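You operate a simulated robot arm through the tools that you are given. There is no shell and no other tool. Be economical: measure what you need, move in short steps, check, and stop when the job is done.

Carry out the task below with a simulated robot arm. There is one attempt and no reset: what you move stays moved.

TASK
Press the cord clamp shut on the black plug and lay it in the green tray.
Fine: leave the slide out. Where these are worked on the way, their far stop is far enough and under half their travel is too little: press slide.

The check looks at the end state, three seconds after you hand in, the way a careful person would. Anything else that was tipped, shoved, dropped, spilled or broken makes it a failure.

THE ROBOT
A 6-joint arm with a fingered hand, hanging from a carriage that runs on a rail from [-0.001, -1.203] to [0.001, 1.277] (x, y) and turns from -5.882 to 6.126 rad about z. Base frame: it is fixed where the carriage stands at the start and does not move with it; the origin is on the floor, on the carriage's upright axis, x ahead of it, y to its left, z up; the surface under the hand at the start is at about z = 0.82. Readings come in m, rad, newtons and seconds.
With the tool pointing down near the work surface it reaches from about 0.1 to 0.64 m from the robot's upright axis, wherever it stands. Its first joint turns from -2.897 to 2.897 rad. Places, roughly: inside of the green tray [0.6, 0.2, 0.8]; press slide [0.4, 0.1, 0.8]; seat of the press slide [0.4, 0.1, 0.8]. Payload 4 kg.
Tool frame: the origin (TCP) lies between the finger pads and is the grasp point; the fingertips stand 0.029 m ahead of it; z points along the fingers, y is the line along which they close. Largest opening 0.1 m; the body of the gripper starts 0.034 m behind the TCP. The gripper is a hand of 5 fingers: y runs from the thumb to the fingers, the wrist lies at [-0.015, -0.114, -0.189] in the tool frame, and closing takes about 1.5 s.
Orientation is that of the tool frame in the base frame, as a unit quaternion [x, y, z, w]. With the fingers straight down and the wrist toward the robot, the tool's x, y and z point along [0, 1, 0], [1, 0, 0] and [0, 0, -1] of the base frame.

THE INTERFACE
- The arm moves only by the tool move_arm. Its argument "commands" is text: rows parted by semicolons, each of 6 numbers parted by spaces: the shift along the base's x, y, z in m, then the turn, a rotation vector about the base's x, y, z in rad. In form: tx ty tz rx ry rz; .... A call has 1 to 12 rows; each row is the pose to reach, as a shift and turn from the pose commanded when the call began. "jaw" is the closure in counts, from 0 (fully open) to 255 (shut), set as the call begins (left out, the last holds). Rows are played at 5 a second. More than 0.05 m and 0.15 rad between two rows, or a gripper value outside its range, and nothing of the call is played. Where a pose cannot be reached the arm comes as near as it can. A force on the tool above 40 N (or 10 N above the force at the start of the call, whichever is more), or a blocked arm, ends the call early, and 0.2 s more pass. Each finger travels about 0.108 m/s and halts on what it meets, pressing with about 33 N; the grip force reading is that of the motor and also rises with nothing between the fingers. The clock runs only during rows and for 0.2 s after the last one: add rows that repeat a pose to give the fingers time. It gives the time, the measured TCP pose, the force on the tool (base axes), the opening and the grip force at its end, in the units of the frame above (readings bear some noise), with the torque about the TCP (base axes, N m) and any sound that the robot's microphone picked up.
- Cameras (640 x 400 px; columns grow to the right, rows downward): "scene" is now at [0.2614, -0.0031, 1.7406]; the picture's right is [-0.06, -1.00, 0.00], its down [-0.90, 0.06, -0.43] and it looks along [0.42, -0.03, -0.91] (base axes); focal length 250 px, centre (320, 200). "wrist" rides on the gripper at [0.066, -0.086, -0.121] in the tool frame; the picture's right is [-0.76, 0.31, -0.58], its down [-0.59, -0.70, 0.40] and it looks along [-0.28, 0.64, 0.71] (tool axes); focal length 247 px, centre (320, 200). There is no depth. A picture from a camera that has moved, and an enlarged one, comes with that camera's place and axes in the base frame and with its lens.
- snapshot(camera): a new picture of that camera. The clock stands still meanwhile.
- move_column(by): slides the trunk up (or, below 0, down) by that many m; the arm and the scene camera ride with it, the base frame stays. It gives what a move gives, with no picture.
- drive_base(legs): drives the robot by 1 to 6 legs, each [ahead, left, turn to the left] in m, m and rad, along the robot's own axes; the way and the turn of a leg run together, so that a leg with both is an arc; at most 1.5 m and 3.142 rad a leg. The arm and the cameras ride along, it lands a little off, and it stops where it bumps. It keeps to its track: a leg is cut to what the track allows. It gives what a move gives.
- move_fingers(index, middle, ring, little, thumb_bend, thumb_turn): sets how far each is bent, from 0 (flat) to 100 (curled in); at 30 the hand is open as for a grip, at 70 the pads meet at the TCP. One left out holds its place. A second passes; each finger stops where it meets its share of the squeeze, and holds until it gets a number again. A gripper value or a shape takes the hand back. It gives what a move gives, with no picture; readings hold the bend of each and the force on index, middle, ring, little, thumb and palm. thumb_turn goes from beside the hand (0) to across from the fingers (100), as for a grip.
- preshape(shape): the hand has 5 fingers and takes this shape, open, in about a second: jaw (thumb against the fingers, like two jaws); tri (thumb and two fingers); tip (a fingertip pinch); poke (one finger out to press); point (the index stretched); flat (the hand flat); cup (the hand cupped); fist (a fist). The gripper value then closes the fingers along that shape, each until it touches; the sizes above hold for jaw. It gives what a move gives, with no picture.
- turn_head(pan, tilt): turns the head with the scene camera to pan (to the left, within 2.705 rad either way) and tilt (down, from -0.506 to 1.204), counted from straight ahead of the robot. It gives what a move gives.
- enlarge(camera, box): a new picture of the part [left, top, right, bottom] of that camera's present view, enlarged. The clock stands still meanwhile.
- close_job(): hands the job in; it is judged then, once.

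Work in short steps. Places have to be worked out from the pictures, the camera data and where the tool is seen: move nearer, look again, correct. Check each grasp and each placing, and mend what went wrong. You have 120 turns and 78 pictures in all, those below and enlarged ones among them. Open the gripper and draw the arm clear of the work before you hand the job in, unless the task says otherwise; then end with one line.

The tools are called after ">>>" by a JSON object that holds its "method" and its "body". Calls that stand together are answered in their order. move_arm: Moves the arm, as the interface text tells. Its arguments: {"type":"object","properties":{"commands":{"type":"string"},"jaw":{"type":"number"}},"required":["commands"]} The other tools are called the same way: move_column (by) slides the trunk up or down; preshape (shape) gives the hand a shape; move_fingers (index, middle, ring, little, thumb_bend, thumb_turn) moves the fingers one by one; drive_base (legs) drives the base; turn_head (pan, tilt) turns the head that bears the scene camera; snapshot (camera) takes a picture; enlarge (camera, box) takes an enlarged picture of a part of a camera's view; close_job () hands the job in.

At the start:

```text
time: 0.0
ee_pos: [0.6627, 0.0276, 1.2331]
tool_rot: [0.707, 0.707, -0.001, 0.001]
contact_force: [0.1, -0.3, 0.2]
wrist_torque: [0.02, 0.01, 0.02]
grip_width: 0.0997
grip_force: 0.0
shape: jaw
bend: [30.0, 30.0, 30.0, 30.0, 30.0, 98.0]
finger forces: [0.1, 0.0, 0.1, 0.0, 0.0, 0.0]
trunk travel left (down, up): [-0.475, 0.125]
robot x, y, heading: [0.0033, -0.0008, -0.002]
head pan, tilt: [-0.065, 1.131]
```

scene: 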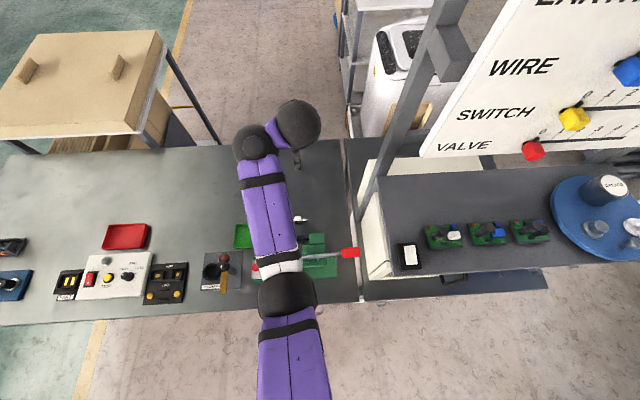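
wrist: 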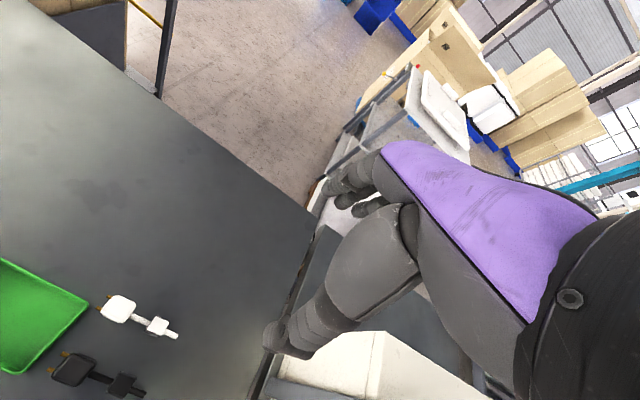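

The arm hides part of the press. I take enlarged looks at the press slide area and at the plugs.

>>> {"method": "enlarge", "body": {"camera": "scene", "box": [190, 190, 390, 315]}}

>>> {"method": "enlarge", "body": {"camera": "wrist", "box": [0, 240, 240, 400]}}

```text
3.20 times, centred on (290, 252) of scene
camera zoom: at [0.2614, -0.0031, 1.7406], right [-0.06, -1.0, 0.0], down [-0.9, 0.06, -0.43], along [0.42, -0.03, -0.91], focal length 800 px, centre (416, 32)
```

zoom: 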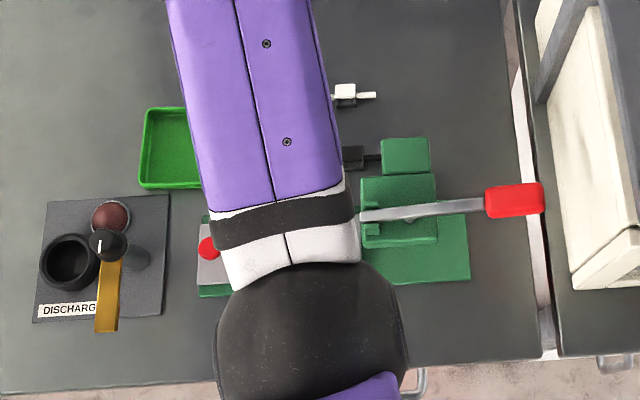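

```text
2.50 times, centred on (120, 320) of wrist
camera zoom: at [0.5769, 0.0951, 1.3548], right [0.31, -0.76, 0.58], down [-0.7, -0.59, -0.4], along [0.64, -0.28, -0.71], focal length 617 px, centre (820, -100)
```

zoom: 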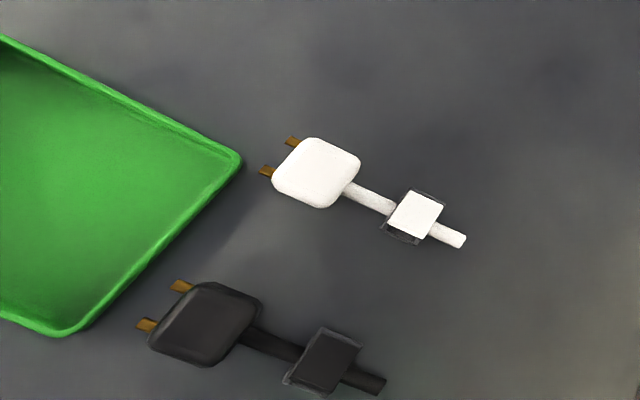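

I shift the carriage 0.35 m left so that the arm no longer hides the press from the scene camera.

>>> {"method": "drive_base", "body": {"legs": [[0, 0.4, 0]]}}

>>> {"method": "snapshot", "body": {"camera": "scene"}}

>>> {"method": "snapshot", "body": {"camera": "wrist"}}

```text
time: 2.5
ee_pos: [0.6635, 0.4223, 1.2336]
tool_rot: [0.706, 0.708, 0.0, 0.001]
contact_force: [1.0, 0.4, 0.1]
wrist_torque: [-0.01, 0.01, 0.02]
grip_width: 0.1
grip_force: 0.1
shape: jaw
bend: [30.0, 30.0, 30.0, 30.0, 30.0, 98.0]
finger forces: [0.0, 0.0, 0.0, 0.0, 0.0, 0.1]
trunk travel left (down, up): [-0.475, 0.125]
robot x, y, heading: [-0.0024, 0.3947, 0.003]
head pan, tilt: [-0.065, 1.131]
```

```text
73 pictures are left
camera scene: at [0.2616, 0.3906, 1.7406], right [-0.06, -1.0, 0.0], down [-0.9, 0.06, -0.43], along [0.42, -0.03, -0.91], focal length 250 px, centre (320, 200)
```

scene: 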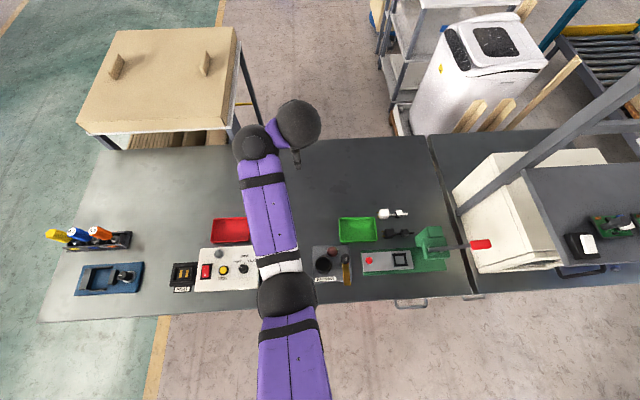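

```text
72 pictures are left
camera wrist: at [0.577, 0.4893, 1.3548], right [0.31, -0.76, 0.58], down [-0.7, -0.59, -0.4], along [0.64, -0.28, -0.71], focal length 247 px, centre (320, 200)
```

wrist: 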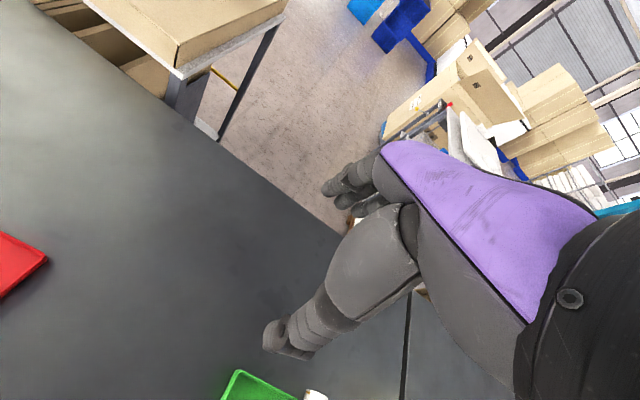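

>>> {"method": "enlarge", "body": {"camera": "scene", "box": [330, 195, 500, 301]}}

>>> {"method": "enlarge", "body": {"camera": "scene", "box": [350, 200, 450, 285]}}

```text
3.76 times, centred on (415, 248) of scene
camera zoom: at [0.2616, 0.3906, 1.7406], right [-0.06, -1.0, 0.0], down [-0.9, 0.06, -0.43], along [0.42, -0.03, -0.91], focal length 941 px, centre (-38, 19)
```

zoom: 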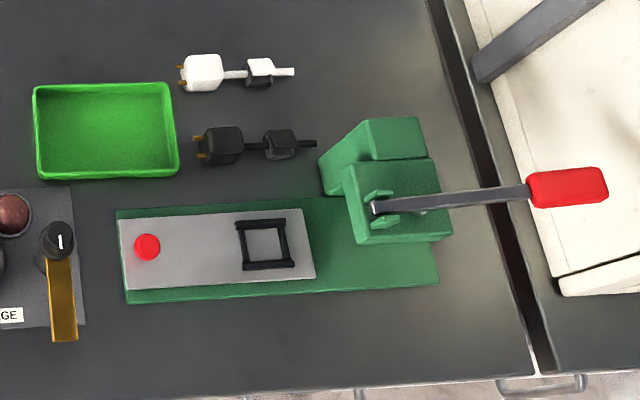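

```text
4.71 times, centred on (400, 242) of scene
camera zoom: at [0.2616, 0.3906, 1.7406], right [-0.06, -1.0, 0.0], down [-0.9, 0.06, -0.43], along [0.42, -0.03, -0.91], focal length 1176 px, centre (-56, 0)
```

zoom: 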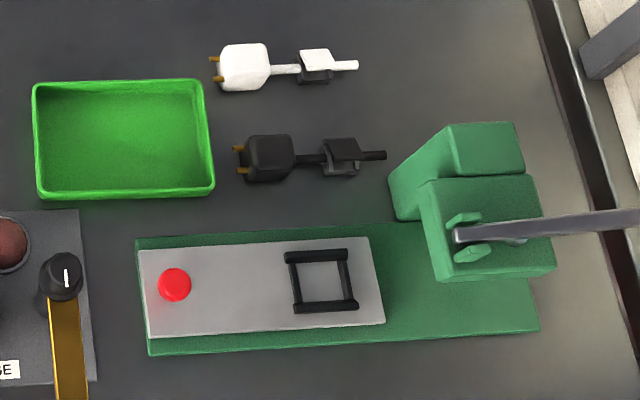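

The press is a grey slide (knob at about [0.43,0.21], seat about [0.43,0.10]) that goes right, under a head worked by a red lever (handle about [0.43,-0.11,1.0]). The black plug lies along y with its clamp at about [0.53,0.05]. I drive back to y≈0.1 and bring the wrist camera in for a closer look.

>>> {"method": "drive_base", "body": {"legs": [[0, -0.295, 0]]}}

>>> {"method": "move_arm", "body": {"commands": "-0.035 0 -0.015 0 0 0; -0.07 0 -0.03 0 0 0; -0.105 0 -0.045 0 0 0; -0.14 0 -0.06 0 0 0; -0.175 0 -0.075 0 0 0; -0.21 0 -0.09 0 0 0; -0.245 0 -0.105 0 0 0; -0.28 0 -0.12 0 0 0; -0.31 0 -0.135 0 0 0; -0.34 0 -0.15 0 0 0"}}

>>> {"method": "snapshot", "body": {"camera": "wrist"}}

```text
time: 4.5
ee_pos: [0.6618, 0.1262, 1.234]
tool_rot: [0.707, 0.707, 0.0, -0.001]
contact_force: [0.9, 0.2, 0.3]
wrist_torque: [0.0, 0.0, -0.03]
grip_width: 0.0999
grip_force: 0.1
shape: jaw
bend: [30.0, 30.0, 30.0, 30.0, 30.0, 98.0]
finger forces: [0.0, 0.0, 0.0, 0.0, 0.0, 0.1]
trunk travel left (down, up): [-0.475, 0.125]
robot x, y, heading: [0.0004, 0.0974, 0.001]
head pan, tilt: [-0.065, 1.131]
```

```text
time: 6.7
ee_pos: [0.3218, 0.1257, 1.0842]
tool_rot: [0.708, 0.706, 0.0, -0.001]
contact_force: [0.2, 0.8, -0.4]
wrist_torque: [-0.04, -0.04, 0.0]
grip_width: 0.0998
grip_force: 0.0
shape: jaw
bend: [30.0, 30.0, 30.0, 30.0, 30.0, 98.0]
finger forces: [0.1, 0.1, 0.0, 0.1, 0.0, 0.0]
out of reach, approached as far as the arm can: row 1, 2, 3, 4, 5
trunk travel left (down, up): [-0.475, 0.125]
robot x, y, heading: [-0.0008, 0.0957, -0.0]
head pan, tilt: [-0.065, 1.131]
```

```text
69 pictures are left
camera wrist: at [0.237, 0.1917, 1.2045], right [0.31, -0.76, 0.58], down [-0.7, -0.59, -0.4], along [0.64, -0.28, -0.71], focal length 247 px, centre (320, 200)
```

wrist: 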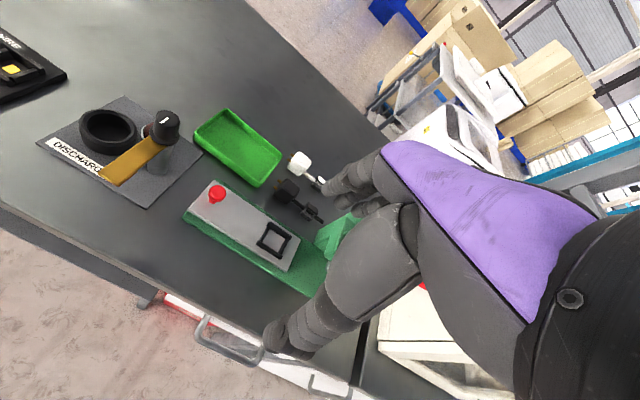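

>>> {"method": "enlarge", "body": {"camera": "wrist", "box": [200, 140, 360, 240]}}

>>> {"method": "enlarge", "body": {"camera": "wrist", "box": [180, 170, 340, 290]}}

```text
4.00 times, centred on (280, 190) of wrist
camera zoom: at [0.237, 0.1917, 1.2045], right [0.31, -0.76, 0.58], down [-0.7, -0.59, -0.4], along [0.64, -0.28, -0.71], focal length 988 px, centre (480, 240)
```

zoom: 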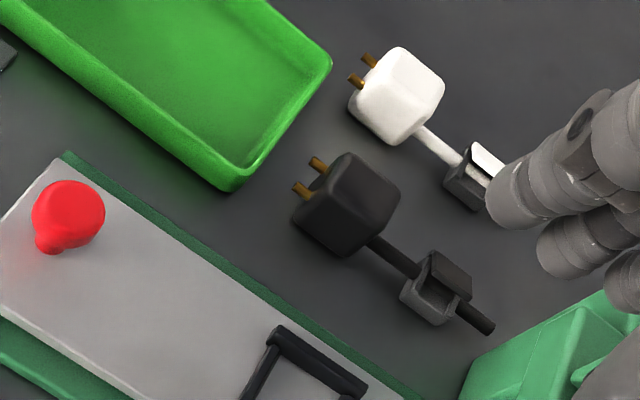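

```text
3.33 times, centred on (260, 230) of wrist
camera zoom: at [0.237, 0.1917, 1.2045], right [0.31, -0.76, 0.58], down [-0.7, -0.59, -0.4], along [0.64, -0.28, -0.71], focal length 823 px, centre (520, 100)
```

zoom: 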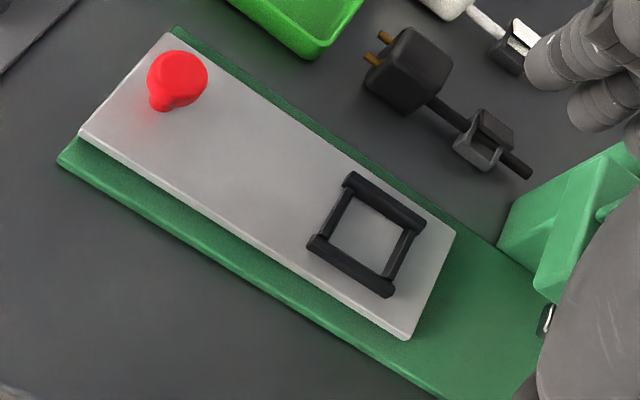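

The clamp lid is hinged on the far side and stands open; the plug body is a ~4 cm block, and the white plug sits close behind it, so I need a narrow approach. I try the "tri" shape, partly closed, and look at it.

>>> {"method": "preshape", "body": {"shape": "tri"}}

>>> {"method": "move_arm", "body": {"commands": "0 0 0 0 0 0; 0 0 0 0 0 0; 0 0 0 0 0 0; 0 0 0 0 0 0", "jaw": 90}}

>>> {"method": "snapshot", "body": {"camera": "wrist"}}

```text
time: 7.6
ee_pos: [0.3229, 0.124, 1.083]
tool_rot: [0.708, 0.707, 0.0, -0.001]
contact_force: [0.7, -0.2, -0.3]
wrist_torque: [-0.04, -0.01, 0.0]
grip_width: 0.0998
grip_force: 0.1
shape: tri
bend: [30.0, 30.0, 99.0, 99.0, 30.0, 98.0]
finger forces: [0.0, 0.1, 0.0, 0.0, 0.1, 0.0]
trunk travel left (down, up): [-0.475, 0.125]
robot x, y, heading: [0.0016, 0.0958, -0.003]
head pan, tilt: [-0.065, 1.131]
```

```text
time: 8.6
ee_pos: [0.3218, 0.1244, 1.0832]
tool_rot: [0.707, 0.707, 0.0, 0.0]
contact_force: [0.1, -0.4, 0.0]
wrist_torque: [0.02, 0.01, 0.0]
grip_width: 0.0649
grip_force: 0.1
shape: tri
bend: [40.0, 37.0, 99.0, 99.0, 30.0, 99.0]
finger forces: [0.1, 0.0, 0.1, 0.1, 0.0, 0.0]
trunk travel left (down, up): [-0.475, 0.125]
robot x, y, heading: [-0.0028, 0.0971, 0.002]
head pan, tilt: [-0.065, 1.131]
```

```text
66 pictures are left
camera wrist: at [0.2371, 0.1918, 1.2043], right [0.31, -0.76, 0.58], down [-0.7, -0.59, -0.4], along [0.64, -0.28, -0.71], focal length 247 px, centre (320, 200)
```

wrist: 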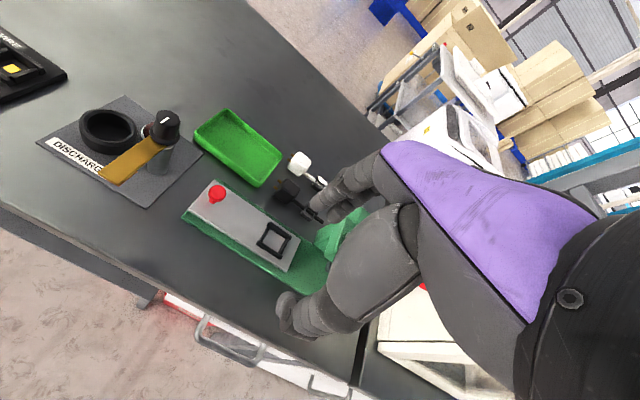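

The tri shape gives a narrow two-finger grip at ~6.5 cm opening. I move above the plug body (est. [0.53, 0.117]) at TCP z≈0.96 and look.

>>> {"method": "move_arm", "body": {"commands": "0.04 0 0 0 0 0; 0.08 0 0 0 0 0; 0.12 0 0 0 0 0; 0.16 -0.003 0 0 0 0; 0.208 -0.007 0 0 0 0; 0.208 -0.007 -0.04 0 0 0; 0.208 -0.007 -0.08 0 0 0; 0.208 -0.007 -0.12 0 0 0; 0.208 -0.007 -0.12 0 0 0"}}

>>> {"method": "snapshot", "body": {"camera": "wrist"}}

>>> {"method": "snapshot", "body": {"camera": "scene"}}

```text
time: 10.6
ee_pos: [0.5281, 0.1177, 0.9635]
tool_rot: [0.707, 0.707, 0.0, 0.001]
contact_force: [0.5, -1.0, 0.3]
wrist_torque: [0.03, -0.02, 0.02]
grip_width: 0.0647
grip_force: 0.0
shape: tri
bend: [39.0, 37.0, 99.0, 99.0, 30.0, 99.0]
finger forces: [0.0, 0.1, 0.0, 0.0, 0.1, 0.0]
out of reach, approached as far as the arm can: row 3, 4
trunk travel left (down, up): [-0.475, 0.125]
robot x, y, heading: [0.0033, 0.0985, 0.001]
head pan, tilt: [-0.065, 1.131]
```

```text
65 pictures are left
camera wrist: at [0.4429, 0.1842, 1.0843], right [0.31, -0.76, 0.58], down [-0.7, -0.59, -0.4], along [0.64, -0.28, -0.71], focal length 247 px, centre (320, 200)
```

wrist: 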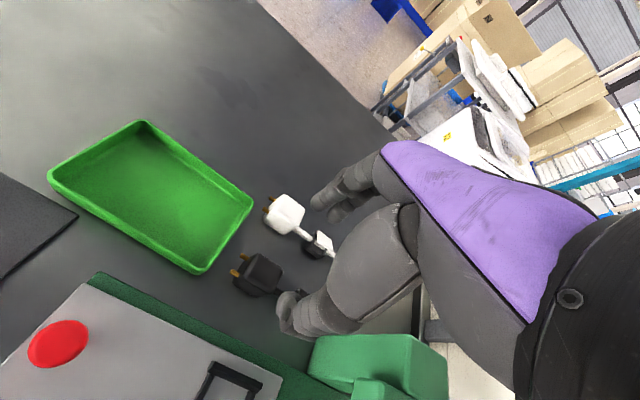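

```text
64 pictures are left
camera scene: at [0.2614, 0.0947, 1.7405], right [-0.06, -1.0, 0.0], down [-0.9, 0.06, -0.43], along [0.42, -0.03, -0.91], focal length 250 px, centre (320, 200)
```

scene: 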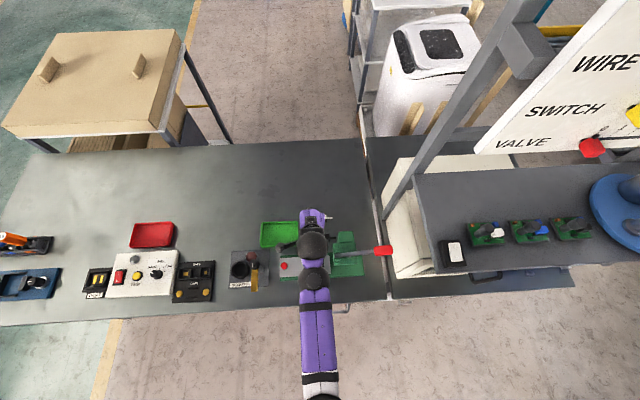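

>>> {"method": "enlarge", "body": {"camera": "wrist", "box": [200, 170, 360, 330]}}

```text
2.50 times, centred on (280, 250) of wrist
camera zoom: at [0.4429, 0.1842, 1.0843], right [0.31, -0.76, 0.58], down [-0.7, -0.59, -0.4], along [0.64, -0.28, -0.71], focal length 617 px, centre (420, 75)
```

zoom: 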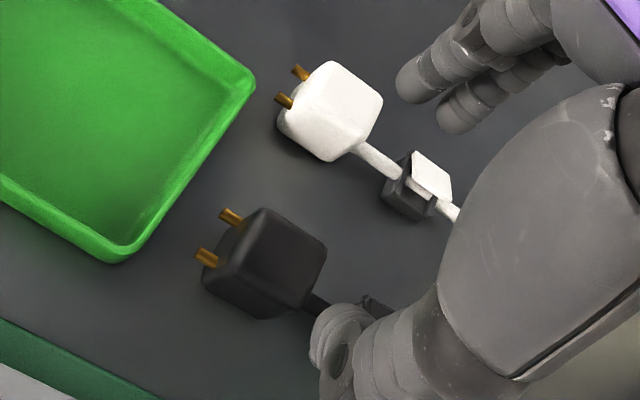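

The body centre comes out at about [0.53, 0.117], right under the TCP. I lower to z≈0.858 with the force as guard.

>>> {"method": "move_arm", "body": {"commands": "0.001 0 -0.03 0 0 0; 0.001 0 -0.06 0 0 0; 0.001 0 -0.085 0 0 0; 0.001 0 -0.095 0 0 0; 0.001 0 -0.105 0 0 0; 0.001 0 -0.105 0 0 0"}}

>>> {"method": "enlarge", "body": {"camera": "wrist", "box": [200, 130, 400, 330]}}

```text
time: 12.0
ee_pos: [0.5312, 0.1192, 0.8586]
tool_rot: [0.707, 0.707, 0.0, 0.0]
contact_force: [0.3, -0.4, -0.6]
wrist_torque: [0.0, -0.02, -0.01]
grip_width: 0.0647
grip_force: 0.1
shape: tri
bend: [39.0, 37.0, 99.0, 99.0, 30.0, 99.0]
finger forces: [0.1, 0.1, 0.1, 0.1, 0.1, 0.0]
trunk travel left (down, up): [-0.475, 0.125]
robot x, y, heading: [-0.0033, 0.0994, -0.002]
head pan, tilt: [-0.065, 1.131]
```

```text
2.00 times, centred on (300, 230) of wrist
camera zoom: at [0.4456, 0.1861, 0.9798], right [0.31, -0.76, 0.58], down [-0.7, -0.59, -0.4], along [0.64, -0.28, -0.71], focal length 494 px, centre (360, 140)
```

zoom: 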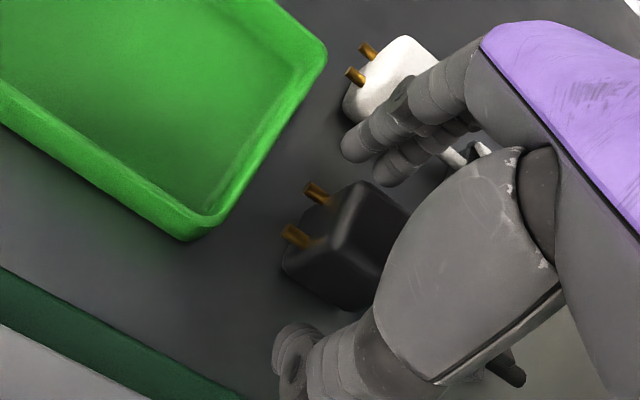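

The index sits close to the body's prong-side edge (face at y≈0.132), so I shift −12 mm in y, then close.

>>> {"method": "move_arm", "body": {"commands": "0 -0.006 0 0 0 0; 0 -0.012 -0.002 0 0 0; 0 -0.012 -0.002 0 0 0"}}

>>> {"method": "move_arm", "body": {"commands": "0 0 0 0 0 0; 0 0 0 0 0 0; 0 0 0 0 0 0; 0 0 0 0 0 0; 0 0 0 0 0 0; 0 0 0 0 0 0; 0 0 0 0 0 0", "jaw": 255}}

>>> {"method": "enlarge", "body": {"camera": "wrist", "box": [200, 130, 400, 330]}}

```text
time: 12.8
ee_pos: [0.5307, 0.106, 0.857]
tool_rot: [0.707, 0.707, 0.0, 0.0]
contact_force: [-0.6, 0.7, 0.2]
wrist_torque: [-0.02, 0.0, 0.01]
grip_width: 0.0647
grip_force: 0.1
shape: tri
bend: [39.0, 37.0, 99.0, 99.0, 30.0, 99.0]
finger forces: [0.0, 0.0, 0.0, 0.0, 0.0, 0.0]
trunk travel left (down, up): [-0.475, 0.125]
robot x, y, heading: [-0.0033, 0.0976, 0.001]
head pan, tilt: [-0.065, 1.131]
```

```text
time: 14.4
ee_pos: [0.5311, 0.1064, 0.8562]
tool_rot: [0.707, 0.707, 0.0, 0.0]
contact_force: [-0.6, -0.3, 0.5]
wrist_torque: [0.0, 0.0, 0.02]
grip_width: 0.0243
grip_force: 33.1
shape: tri
bend: [74.0, 55.0, 100.0, 100.0, 49.0, 100.0]
finger forces: [15.3, 14.6, 0.0, 0.0, 29.9, 0.0]
trunk travel left (down, up): [-0.475, 0.125]
robot x, y, heading: [-0.0011, 0.0995, -0.004]
head pan, tilt: [-0.065, 1.131]
```

```text
2.00 times, centred on (300, 230) of wrist
camera zoom: at [0.4454, 0.1739, 0.9777], right [0.31, -0.76, 0.58], down [-0.7, -0.59, -0.4], along [0.64, -0.28, -0.71], focal length 494 px, centre (360, 140)
```

zoom: 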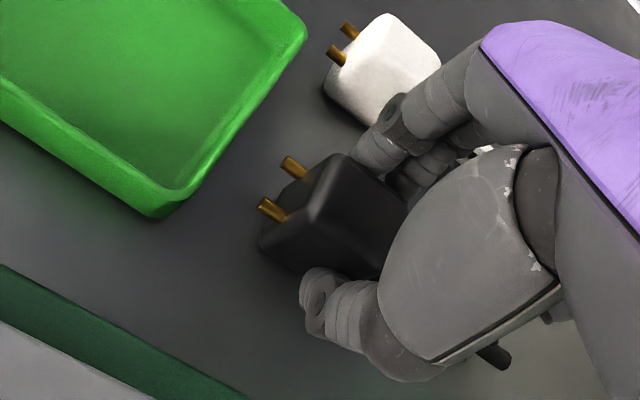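

Forces show contact on index, middle and thumb. I lift 6 cm and check the hold.

>>> {"method": "move_arm", "body": {"commands": "0 0 0.015 0 0 0; 0 0 0.04 0 0 0; 0 0 0.07 0 0 0; 0 0 0.1 0 0 0; 0 0 0.1 0 0 0"}}

>>> {"method": "snapshot", "body": {"camera": "wrist"}}

>>> {"method": "enlarge", "body": {"camera": "wrist", "box": [230, 160, 390, 320]}}

```text
time: 15.6
ee_pos: [0.5331, 0.1075, 0.9573]
tool_rot: [0.707, 0.708, 0.0, 0.0]
contact_force: [0.0, 0.6, -1.7]
wrist_torque: [0.05, -0.02, -0.02]
grip_width: 0.0242
grip_force: 32.9
shape: tri
bend: [74.0, 55.0, 100.0, 100.0, 49.0, 100.0]
finger forces: [15.2, 14.6, 0.0, 0.0, 29.9, 0.0]
trunk travel left (down, up): [-0.475, 0.125]
robot x, y, heading: [-0.0007, 0.0959, -0.005]
head pan, tilt: [-0.065, 1.131]
```

```text
60 pictures are left
camera wrist: at [0.446, 0.1748, 1.0782], right [0.31, -0.76, 0.58], down [-0.7, -0.59, -0.4], along [0.64, -0.28, -0.71], focal length 247 px, centre (320, 200)
```

wrist: 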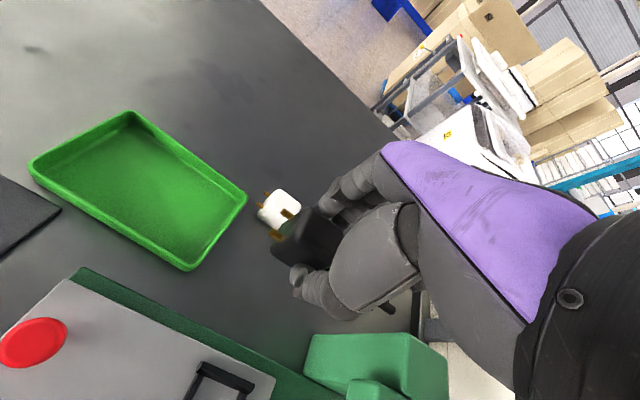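

```text
2.50 times, centred on (310, 240) of wrist
camera zoom: at [0.446, 0.1748, 1.0782], right [0.31, -0.76, 0.58], down [-0.7, -0.59, -0.4], along [0.64, -0.28, -0.71], focal length 617 px, centre (345, 100)
```

zoom: 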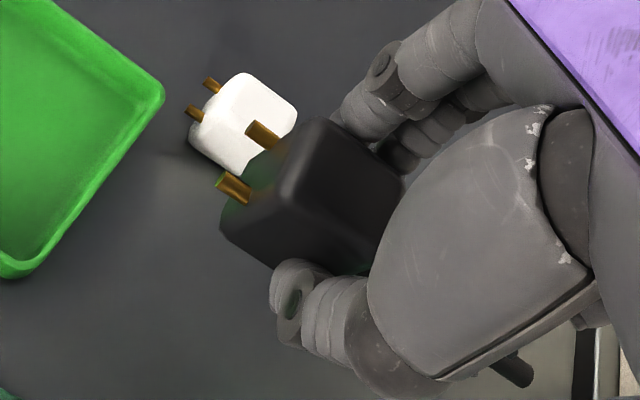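

The plug is firmly held and level. To see the clamp beneath the hand from the side, I raise, swing the arm left, and then drive the carriage right by 0.3 m so the scene camera looks from the clamp's side.

>>> {"method": "move_arm", "body": {"commands": "0 0 0.045 0 0 0; 0 0.01 0.09 0 0 0; -0.02 0.05 0.09 0 0 0; -0.03 0.09 0.09 0 0 0; -0.04 0.13 0.09 0 0 0; -0.05 0.17 0.09 0 0 0; -0.06 0.21 0.09 0 0 0; -0.07 0.25 0.09 0 0 0; -0.08 0.28 0.09 0 0 0; -0.1 0.305 0.09 0 0 0; -0.1 0.305 0.09 0 0 0"}}

>>> {"method": "drive_base", "body": {"legs": [[0, -0.26, 0]]}}

>>> {"method": "snapshot", "body": {"camera": "scene"}}

```text
time: 18.0
ee_pos: [0.4301, 0.4109, 1.0473]
tool_rot: [0.707, 0.707, 0.0, 0.0]
contact_force: [-0.5, 0.3, -1.2]
wrist_torque: [-0.01, 0.03, -0.02]
grip_width: 0.0238
grip_force: 32.6
shape: tri
bend: [74.0, 55.0, 100.0, 100.0, 49.0, 100.0]
finger forces: [15.2, 14.6, 0.1, 0.1, 29.9, 0.0]
trunk travel left (down, up): [-0.475, 0.125]
robot x, y, heading: [-0.0008, 0.1008, -0.003]
head pan, tilt: [-0.065, 1.131]
```

```text
time: 19.9
ee_pos: [0.4318, 0.1487, 1.0471]
tool_rot: [0.709, 0.705, 0.0, 0.0]
contact_force: [-0.4, -0.1, -1.5]
wrist_torque: [0.0, 0.03, 0.0]
grip_width: 0.0235
grip_force: 32.7
shape: tri
bend: [74.0, 55.0, 100.0, 100.0, 49.0, 100.0]
finger forces: [15.3, 14.7, 0.0, 0.0, 29.8, 0.1]
trunk travel left (down, up): [-0.475, 0.125]
robot x, y, heading: [0.0011, -0.1655, -0.005]
head pan, tilt: [-0.065, 1.131]
```

```text
58 pictures are left
camera scene: at [0.2612, -0.1676, 1.7405], right [-0.07, -1.0, 0.0], down [-0.9, 0.06, -0.43], along [0.42, -0.03, -0.91], focal length 250 px, centre (320, 200)
```

scene: 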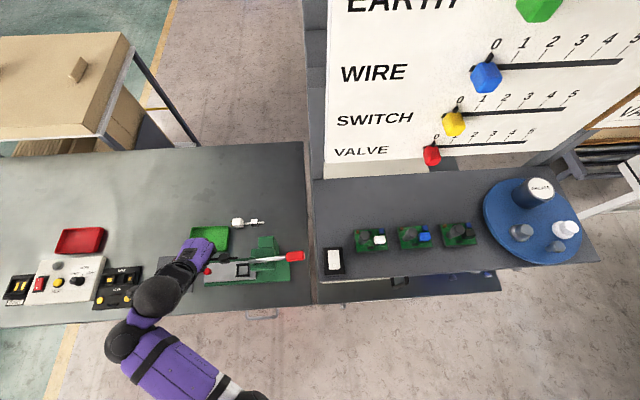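

>>> {"method": "enlarge", "body": {"camera": "scene", "box": [180, 215, 310, 297]}}

>>> {"method": "enlarge", "body": {"camera": "scene", "box": [195, 230, 265, 290]}}

>>> {"method": "enlarge", "body": {"camera": "wrist", "box": [140, 150, 390, 400]}}

```text
4.88 times, centred on (245, 256) of scene
camera zoom: at [0.2612, -0.1676, 1.7405], right [-0.07, -1.0, 0.0], down [-0.9, 0.06, -0.43], along [0.42, -0.03, -0.91], focal length 1219 px, centre (686, -73)
```

zoom: 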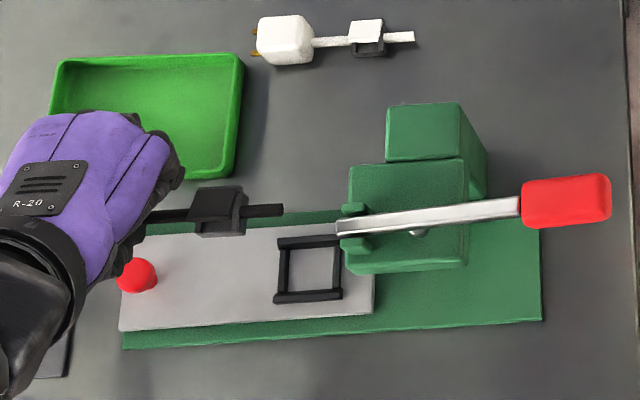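

```text
6.67 times, centred on (230, 260) of scene
camera zoom: at [0.2612, -0.1676, 1.7405], right [-0.07, -1.0, 0.0], down [-0.9, 0.06, -0.43], along [0.42, -0.03, -0.91], focal length 1666 px, centre (920, -200)
```

zoom: 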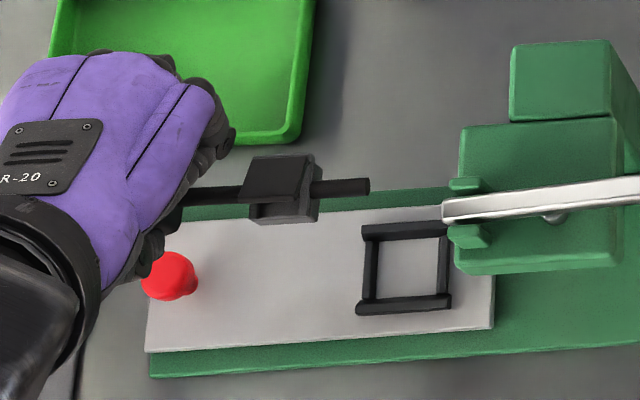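

```text
1.60 times, centred on (265, 275) of wrist
camera zoom: at [0.3473, 0.2158, 1.1685], right [0.3, -0.76, 0.58], down [-0.71, -0.58, -0.4], along [0.64, -0.29, -0.71], focal length 395 px, centre (408, 80)
```

zoom: 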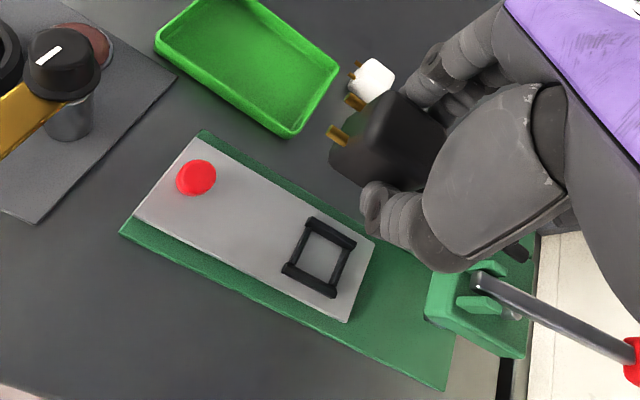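

Excellent view. I compute the seat centre at [0.432, 0.093], frame top z≈0.842; the clamp centre now at about [0.431, 0.097]. I shift +1 mm x, −3.5 mm y and go down to TCP z≈0.893 for another look.

>>> {"method": "move_arm", "body": {"commands": "0.001 -0.0035 -0.03 0 0 0; 0.001 -0.0035 -0.06 0 0 0; 0.001 -0.0035 -0.09 0 0 0; 0.001 -0.0035 -0.12 0 0 0; 0.001 -0.0035 -0.143 0 0 0; 0.001 -0.0035 -0.153 0 0 0; 0.001 -0.0035 -0.153 0 0 0"}}

>>> {"method": "enlarge", "body": {"camera": "scene", "box": [195, 235, 275, 290]}}

```text
time: 21.5
ee_pos: [0.4344, 0.1446, 0.8951]
tool_rot: [0.71, 0.705, 0.0, 0.0]
contact_force: [-0.3, 0.5, -0.3]
wrist_torque: [0.02, -0.02, 0.01]
grip_width: 0.024
grip_force: 33.2
shape: tri
bend: [74.0, 55.0, 100.0, 100.0, 49.0, 100.0]
finger forces: [15.2, 14.5, 0.0, 0.1, 29.6, 0.0]
trunk travel left (down, up): [-0.475, 0.125]
robot x, y, heading: [0.0035, -0.1627, -0.005]
head pan, tilt: [-0.065, 1.131]
```

```text
7.27 times, centred on (235, 262) of scene
camera zoom: at [0.2612, -0.1677, 1.7405], right [-0.07, -1.0, 0.0], down [-0.9, 0.06, -0.43], along [0.42, -0.03, -0.91], focal length 1818 px, centre (938, -254)
```

zoom: 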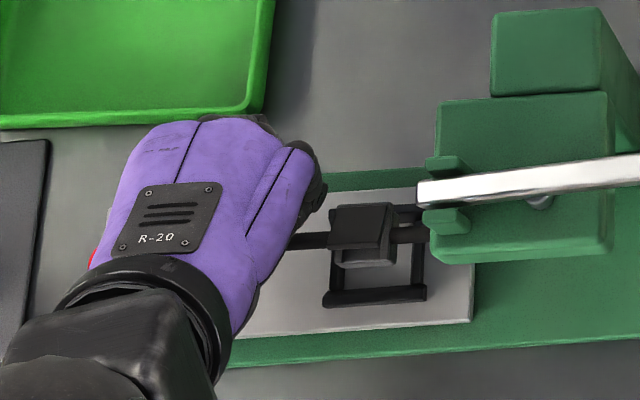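

The clamp lines up with the seat to within ~1–2 mm (correct −1 mm x, +1 mm y). I lower it gradually.

>>> {"method": "move_arm", "body": {"commands": "-0.001 0.001 -0.006 0 0 0; -0.001 0.001 -0.012 0 0 0; -0.001 0.001 -0.016 0 0 0; -0.001 0.001 -0.016 0 0 0"}}

>>> {"method": "enlarge", "body": {"camera": "scene", "box": [215, 245, 275, 290]}}

```text
time: 22.5
ee_pos: [0.4326, 0.1444, 0.8786]
tool_rot: [0.709, 0.705, 0.0, 0.0]
contact_force: [-0.6, 0.5, -0.6]
wrist_torque: [0.0, -0.02, 0.0]
grip_width: 0.024
grip_force: 32.9
shape: tri
bend: [74.0, 55.0, 100.0, 100.0, 49.0, 100.0]
finger forces: [15.2, 14.5, 0.0, 0.0, 29.7, 0.0]
trunk travel left (down, up): [-0.475, 0.125]
robot x, y, heading: [0.0002, -0.1632, -0.007]
head pan, tilt: [-0.065, 1.131]
```

```text
8.89 times, centred on (245, 268) of scene
camera zoom: at [0.2612, -0.1677, 1.7405], right [-0.07, -1.0, 0.0], down [-0.9, 0.06, -0.43], along [0.42, -0.03, -0.91], focal length 2222 px, centre (987, -400)
```

zoom: 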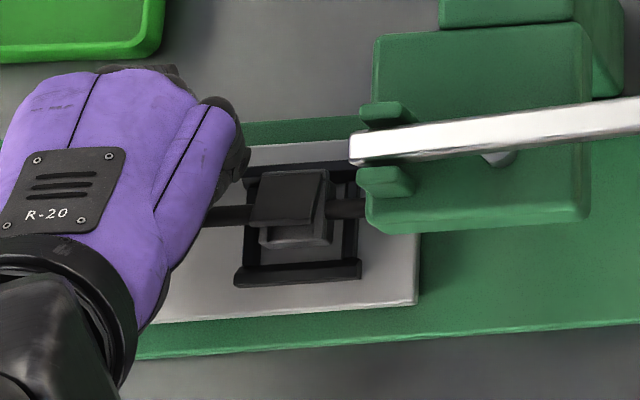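

Still free of contact and well aligned; I lower in 2 mm steps until contact shows.

>>> {"method": "move_arm", "body": {"commands": "0 0 -0.002 0 0 0; 0 0 -0.004 0 0 0; 0 0 -0.006 0 0 0; 0 0 -0.006 0 0 0"}}

>>> {"method": "enlarge", "body": {"camera": "scene", "box": [215, 245, 275, 290]}}

```text
time: 23.5
ee_pos: [0.4333, 0.1465, 0.873]
tool_rot: [0.709, 0.706, 0.001, 0.0]
contact_force: [-2.7, -1.1, 4.8]
wrist_torque: [-0.03, -0.04, 0.0]
grip_width: 0.0242
grip_force: 32.6
shape: tri
bend: [74.0, 55.0, 100.0, 100.0, 49.0, 100.0]
finger forces: [15.3, 15.0, 0.0, 0.0, 31.4, 0.0]
trunk travel left (down, up): [-0.475, 0.125]
robot x, y, heading: [-0.0005, -0.1621, -0.003]
head pan, tilt: [-0.065, 1.131]
```

```text
8.89 times, centred on (245, 268) of scene
camera zoom: at [0.2613, -0.1677, 1.7407], right [-0.07, -1.0, 0.0], down [-0.9, 0.06, -0.43], along [0.42, -0.03, -0.91], focal length 2222 px, centre (987, -400)
```

zoom: 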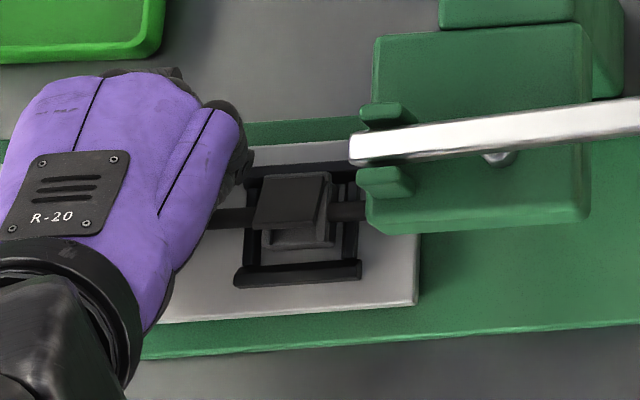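

Contact (≈5 N) at TCP z 0.873, which fits the body resting on the slide with the clamp inside the frame. I open to the previous partial opening.

>>> {"method": "move_arm", "body": {"commands": "0 0 0.001 0 0 0; 0 0 0.001 0 0 0; 0 0 0.001 0 0 0; 0 0 0.001 0 0 0; 0 0 0.001 0 0 0; 0 0 0.001 0 0 0", "jaw": 80}}

>>> {"method": "enlarge", "body": {"camera": "scene", "box": [215, 245, 275, 290]}}

>>> {"method": "enlarge", "body": {"camera": "wrist", "box": [140, 150, 390, 400]}}

```text
time: 24.9
ee_pos: [0.432, 0.1463, 0.873]
tool_rot: [0.71, 0.705, -0.001, 0.0]
contact_force: [-0.6, 0.2, 0.1]
wrist_torque: [-0.02, -0.01, -0.01]
grip_width: 0.0683
grip_force: 0.0
shape: tri
bend: [41.0, 36.0, 99.0, 99.0, 31.0, 99.0]
finger forces: [0.0, 0.0, 0.1, 0.0, 0.0, 0.1]
trunk travel left (down, up): [-0.475, 0.125]
robot x, y, heading: [0.0011, -0.163, -0.007]
head pan, tilt: [-0.065, 1.131]
```

```text
8.89 times, centred on (245, 268) of scene
camera zoom: at [0.2613, -0.1676, 1.7406], right [-0.07, -1.0, 0.0], down [-0.9, 0.06, -0.43], along [0.42, -0.03, -0.91], focal length 2222 px, centre (987, -400)
```

zoom: 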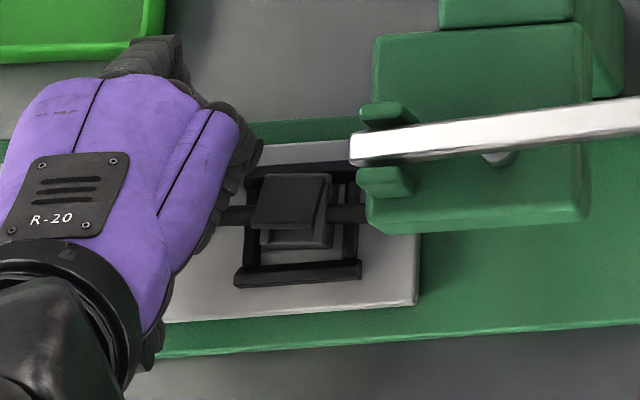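

```text
1.60 times, centred on (265, 275) of wrist
camera zoom: at [0.3472, 0.2129, 0.9947], right [0.3, -0.76, 0.58], down [-0.71, -0.58, -0.4], along [0.64, -0.29, -0.71], focal length 395 px, centre (408, 80)
```

zoom: 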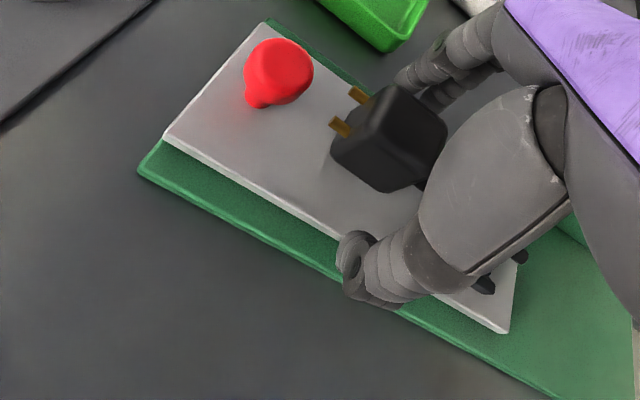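

The plug is released. I raise the hand straight up and check the seating.

>>> {"method": "move_arm", "body": {"commands": "0 0 0.02 0 0 0; 0 0 0.05 0 0 0; 0 0 0.09 0 0 0; 0 0 0.13 0 0 0; 0 0.04 0.15 0 0 0; 0 0.08 0.15 0 0 0; 0 0.08 0.15 0 0 0"}}

>>> {"method": "enlarge", "body": {"camera": "scene", "box": [200, 240, 280, 295]}}

>>> {"method": "enlarge", "body": {"camera": "wrist", "box": [180, 150, 390, 340]}}

```text
time: 26.5
ee_pos: [0.4312, 0.2258, 1.025]
tool_rot: [0.709, 0.705, -0.001, 0.001]
contact_force: [-0.8, 0.0, 0.2]
wrist_torque: [-0.03, -0.02, -0.01]
grip_width: 0.0684
grip_force: 0.0
shape: tri
bend: [41.0, 36.0, 99.0, 99.0, 30.0, 99.0]
finger forces: [0.0, 0.0, 0.0, 0.1, 0.1, 0.0]
trunk travel left (down, up): [-0.475, 0.125]
robot x, y, heading: [-0.0002, -0.164, -0.003]
head pan, tilt: [-0.065, 1.131]
```

```text
7.27 times, centred on (240, 268) of scene
camera zoom: at [0.2613, -0.1676, 1.7406], right [-0.07, -1.0, 0.0], down [-0.9, 0.06, -0.43], along [0.42, -0.03, -0.91], focal length 1818 px, centre (902, -291)
```

zoom: 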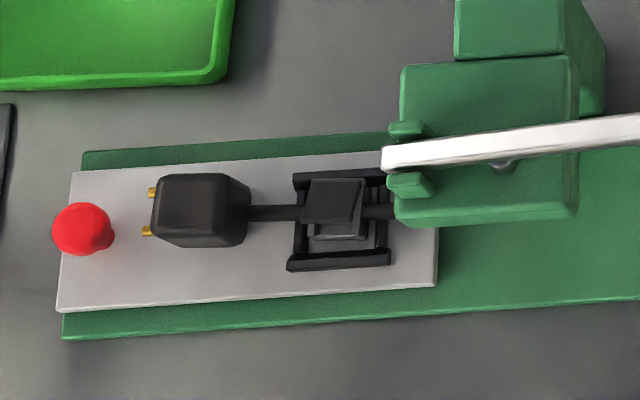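

```text
2.11 times, centred on (285, 245) of wrist
camera zoom: at [0.3459, 0.2934, 1.1459], right [0.3, -0.76, 0.58], down [-0.71, -0.58, -0.4], along [0.64, -0.29, -0.71], focal length 520 px, centre (394, 105)
```

zoom: 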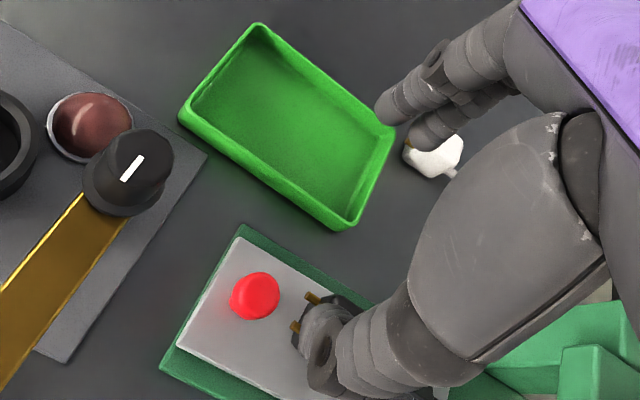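

>>> {"method": "enlarge", "body": {"camera": "scene", "box": [228, 255, 260, 280]}}

```text
16.00 times, centred on (244, 268) of scene
camera zoom: at [0.2613, -0.1676, 1.7406], right [-0.07, -1.0, 0.0], down [-0.9, 0.06, -0.43], along [0.42, -0.03, -0.91], focal length 3999 px, centre (1536, -880)
```

zoom: 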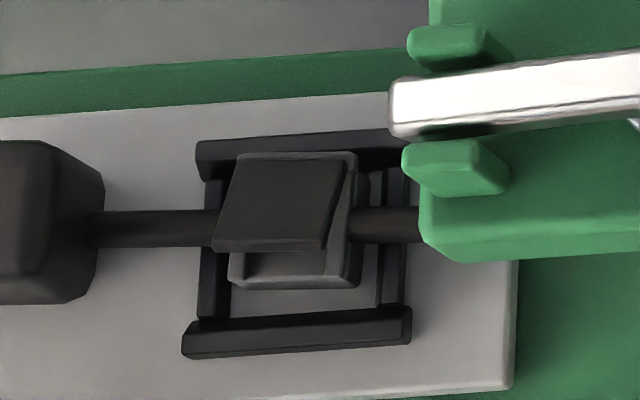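

The clamp seems pushed against the rear bar of the seat (box x 0.422–0.448, seat inside 0.415–0.4465), perhaps resting on it. I go back, regrip and shift it about −4 mm x, −2 mm y, and lower again.

>>> {"method": "move_arm", "body": {"commands": "0 -0.04 0 0 0 0; 0 -0.08 0 0 0 0; 0 -0.08 -0.04 0 0 0; 0 -0.08 -0.08 0 0 0; 0 -0.08 -0.12 0 0 0; 0 -0.08 -0.14 0 0 0; 0 -0.08 -0.15 0 0 0; 0 -0.08 -0.15 0 0 0"}}

>>> {"method": "move_arm", "body": {"commands": "0 0 0 0 0 0; 0 0 0 0 0 0; 0 0 0 0 0 0; 0 0 0 0 0 0; 0 0 0 0 0 0; 0 0 0 0 0 0; 0 0 0 0 0 0", "jaw": 255}}

>>> {"method": "move_arm", "body": {"commands": "0 0 0.005 0 0 0; -0.002 -0.001 0.007 0 0 0; -0.004 -0.002 0.007 0 0 0; -0.004 -0.002 0.007 0 0 0"}}

>>> {"method": "enlarge", "body": {"camera": "scene", "box": [228, 255, 260, 280]}}

```text
time: 28.3
ee_pos: [0.4336, 0.1462, 0.8719]
tool_rot: [0.709, 0.705, 0.0, 0.0]
contact_force: [0.4, 0.7, 0.9]
wrist_torque: [0.0, -0.01, -0.01]
grip_width: 0.0685
grip_force: 0.1
shape: tri
bend: [41.0, 36.0, 99.0, 99.0, 30.0, 99.0]
finger forces: [0.0, 0.1, 0.0, 0.0, 0.0, 0.0]
trunk travel left (down, up): [-0.475, 0.125]
robot x, y, heading: [-0.0036, -0.1604, -0.009]
head pan, tilt: [-0.065, 1.131]
```

```text
time: 29.9
ee_pos: [0.4329, 0.1449, 0.8732]
tool_rot: [0.709, 0.705, 0.0, 0.0]
contact_force: [0.3, 0.6, -0.4]
wrist_torque: [0.02, 0.0, -0.01]
grip_width: 0.0241
grip_force: 32.7
shape: tri
bend: [74.0, 56.0, 100.0, 100.0, 48.0, 100.0]
finger forces: [15.4, 14.5, 0.1, 0.1, 29.9, 0.0]
trunk travel left (down, up): [-0.475, 0.125]
robot x, y, heading: [0.0003, -0.1638, -0.004]
head pan, tilt: [-0.065, 1.131]
```

```text
time: 30.9
ee_pos: [0.4285, 0.1427, 0.8792]
tool_rot: [0.708, 0.706, 0.001, 0.001]
contact_force: [0.7, 0.1, -1.3]
wrist_torque: [-0.01, 0.0, -0.05]
grip_width: 0.024
grip_force: 32.9
shape: tri
bend: [74.0, 56.0, 100.0, 100.0, 48.0, 100.0]
finger forces: [15.3, 14.4, 0.0, 0.1, 29.9, 0.1]
trunk travel left (down, up): [-0.475, 0.125]
robot x, y, heading: [-0.0029, -0.1615, -0.003]
head pan, tilt: [-0.065, 1.131]
```

```text
16.00 times, centred on (244, 268) of scene
camera zoom: at [0.2612, -0.1677, 1.7405], right [-0.07, -1.0, 0.0], down [-0.9, 0.06, -0.43], along [0.42, -0.03, -0.91], focal length 3999 px, centre (1536, -880)
```

zoom: 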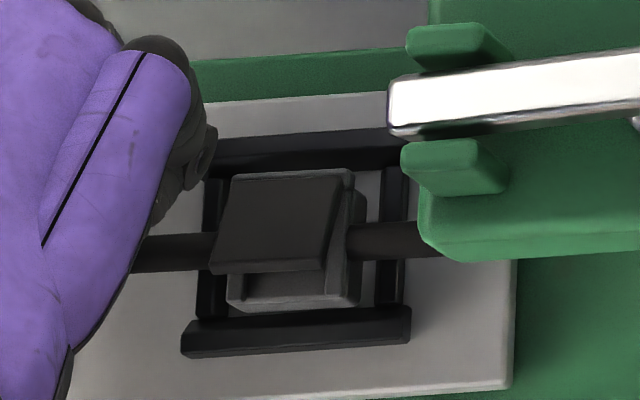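

The clamp is now centred in the frame. I lower again in small steps.

>>> {"method": "move_arm", "body": {"commands": "0.001 0 -0.004 0 0 0; 0.001 0 -0.007 0 0 0; 0.001 0 -0.009 0 0 0; 0.001 0 -0.009 0 0 0"}}

>>> {"method": "enlarge", "body": {"camera": "scene", "box": [228, 255, 260, 280]}}

```text
time: 31.9
ee_pos: [0.4305, 0.144, 0.8723]
tool_rot: [0.709, 0.705, 0.001, 0.001]
contact_force: [-1.0, -1.0, 3.4]
wrist_torque: [-0.04, -0.03, -0.03]
grip_width: 0.0242
grip_force: 32.7
shape: tri
bend: [74.0, 56.0, 100.0, 100.0, 48.0, 100.0]
finger forces: [15.6, 14.8, 0.1, 0.1, 31.2, 0.1]
trunk travel left (down, up): [-0.475, 0.125]
robot x, y, heading: [-0.0001, -0.1643, -0.005]
head pan, tilt: [-0.065, 1.131]
```

```text
16.00 times, centred on (244, 268) of scene
camera zoom: at [0.2613, -0.1677, 1.7406], right [-0.07, -1.0, 0.0], down [-0.9, 0.06, -0.43], along [0.42, -0.03, -0.91], focal length 3999 px, centre (1536, -880)
```

zoom: 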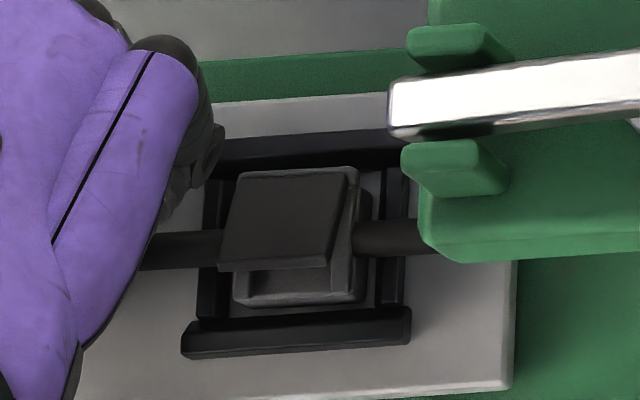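

Same contact height with the clamp centred, so it lies flat on the slide. I release, raise, and move left toward the knob side.

>>> {"method": "move_arm", "body": {"commands": "0 0 0.001 0 0 0; 0 0 0.001 0 0 0; 0 0 0.001 0 0 0; 0 0 0.001 0 0 0; 0 0 0.001 0 0 0; 0 0 0.02 0 0 0; 0 0 0.05 0 0 0; 0 0 0.09 0 0 0; 0 0.03 0.13 0 0 0; 0 0.07 0.13 0 0 0; 0 0.11 0.13 0 0 0; 0 0.13 0.13 0 0 0", "jaw": 80}}

>>> {"method": "enlarge", "body": {"camera": "scene", "box": [200, 240, 280, 295]}}

>>> {"method": "snapshot", "body": {"camera": "wrist"}}

```text
time: 34.5
ee_pos: [0.428, 0.2753, 1.0022]
tool_rot: [0.709, 0.705, -0.001, 0.0]
contact_force: [-0.6, -0.2, -0.4]
wrist_torque: [0.0, -0.01, -0.01]
grip_width: 0.0687
grip_force: 0.0
shape: tri
bend: [41.0, 36.0, 99.0, 99.0, 30.0, 99.0]
finger forces: [0.1, 0.0, 0.1, 0.0, 0.0, 0.1]
trunk travel left (down, up): [-0.475, 0.125]
robot x, y, heading: [-0.001, -0.1647, -0.006]
head pan, tilt: [-0.065, 1.131]
```

```text
7.27 times, centred on (240, 268) of scene
camera zoom: at [0.2612, -0.1677, 1.7405], right [-0.07, -1.0, 0.0], down [-0.9, 0.06, -0.43], along [0.42, -0.03, -0.91], focal length 1818 px, centre (902, -291)
```

zoom: 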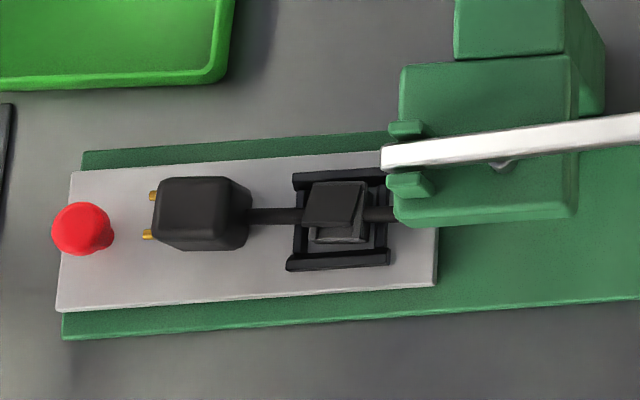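

```text
43 pictures are left
camera wrist: at [0.3424, 0.3425, 1.1237], right [0.3, -0.76, 0.58], down [-0.71, -0.58, -0.4], along [0.64, -0.29, -0.71], focal length 247 px, centre (320, 200)
```

wrist: 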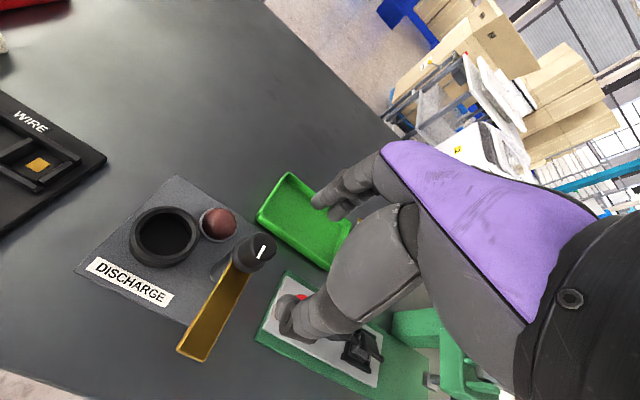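

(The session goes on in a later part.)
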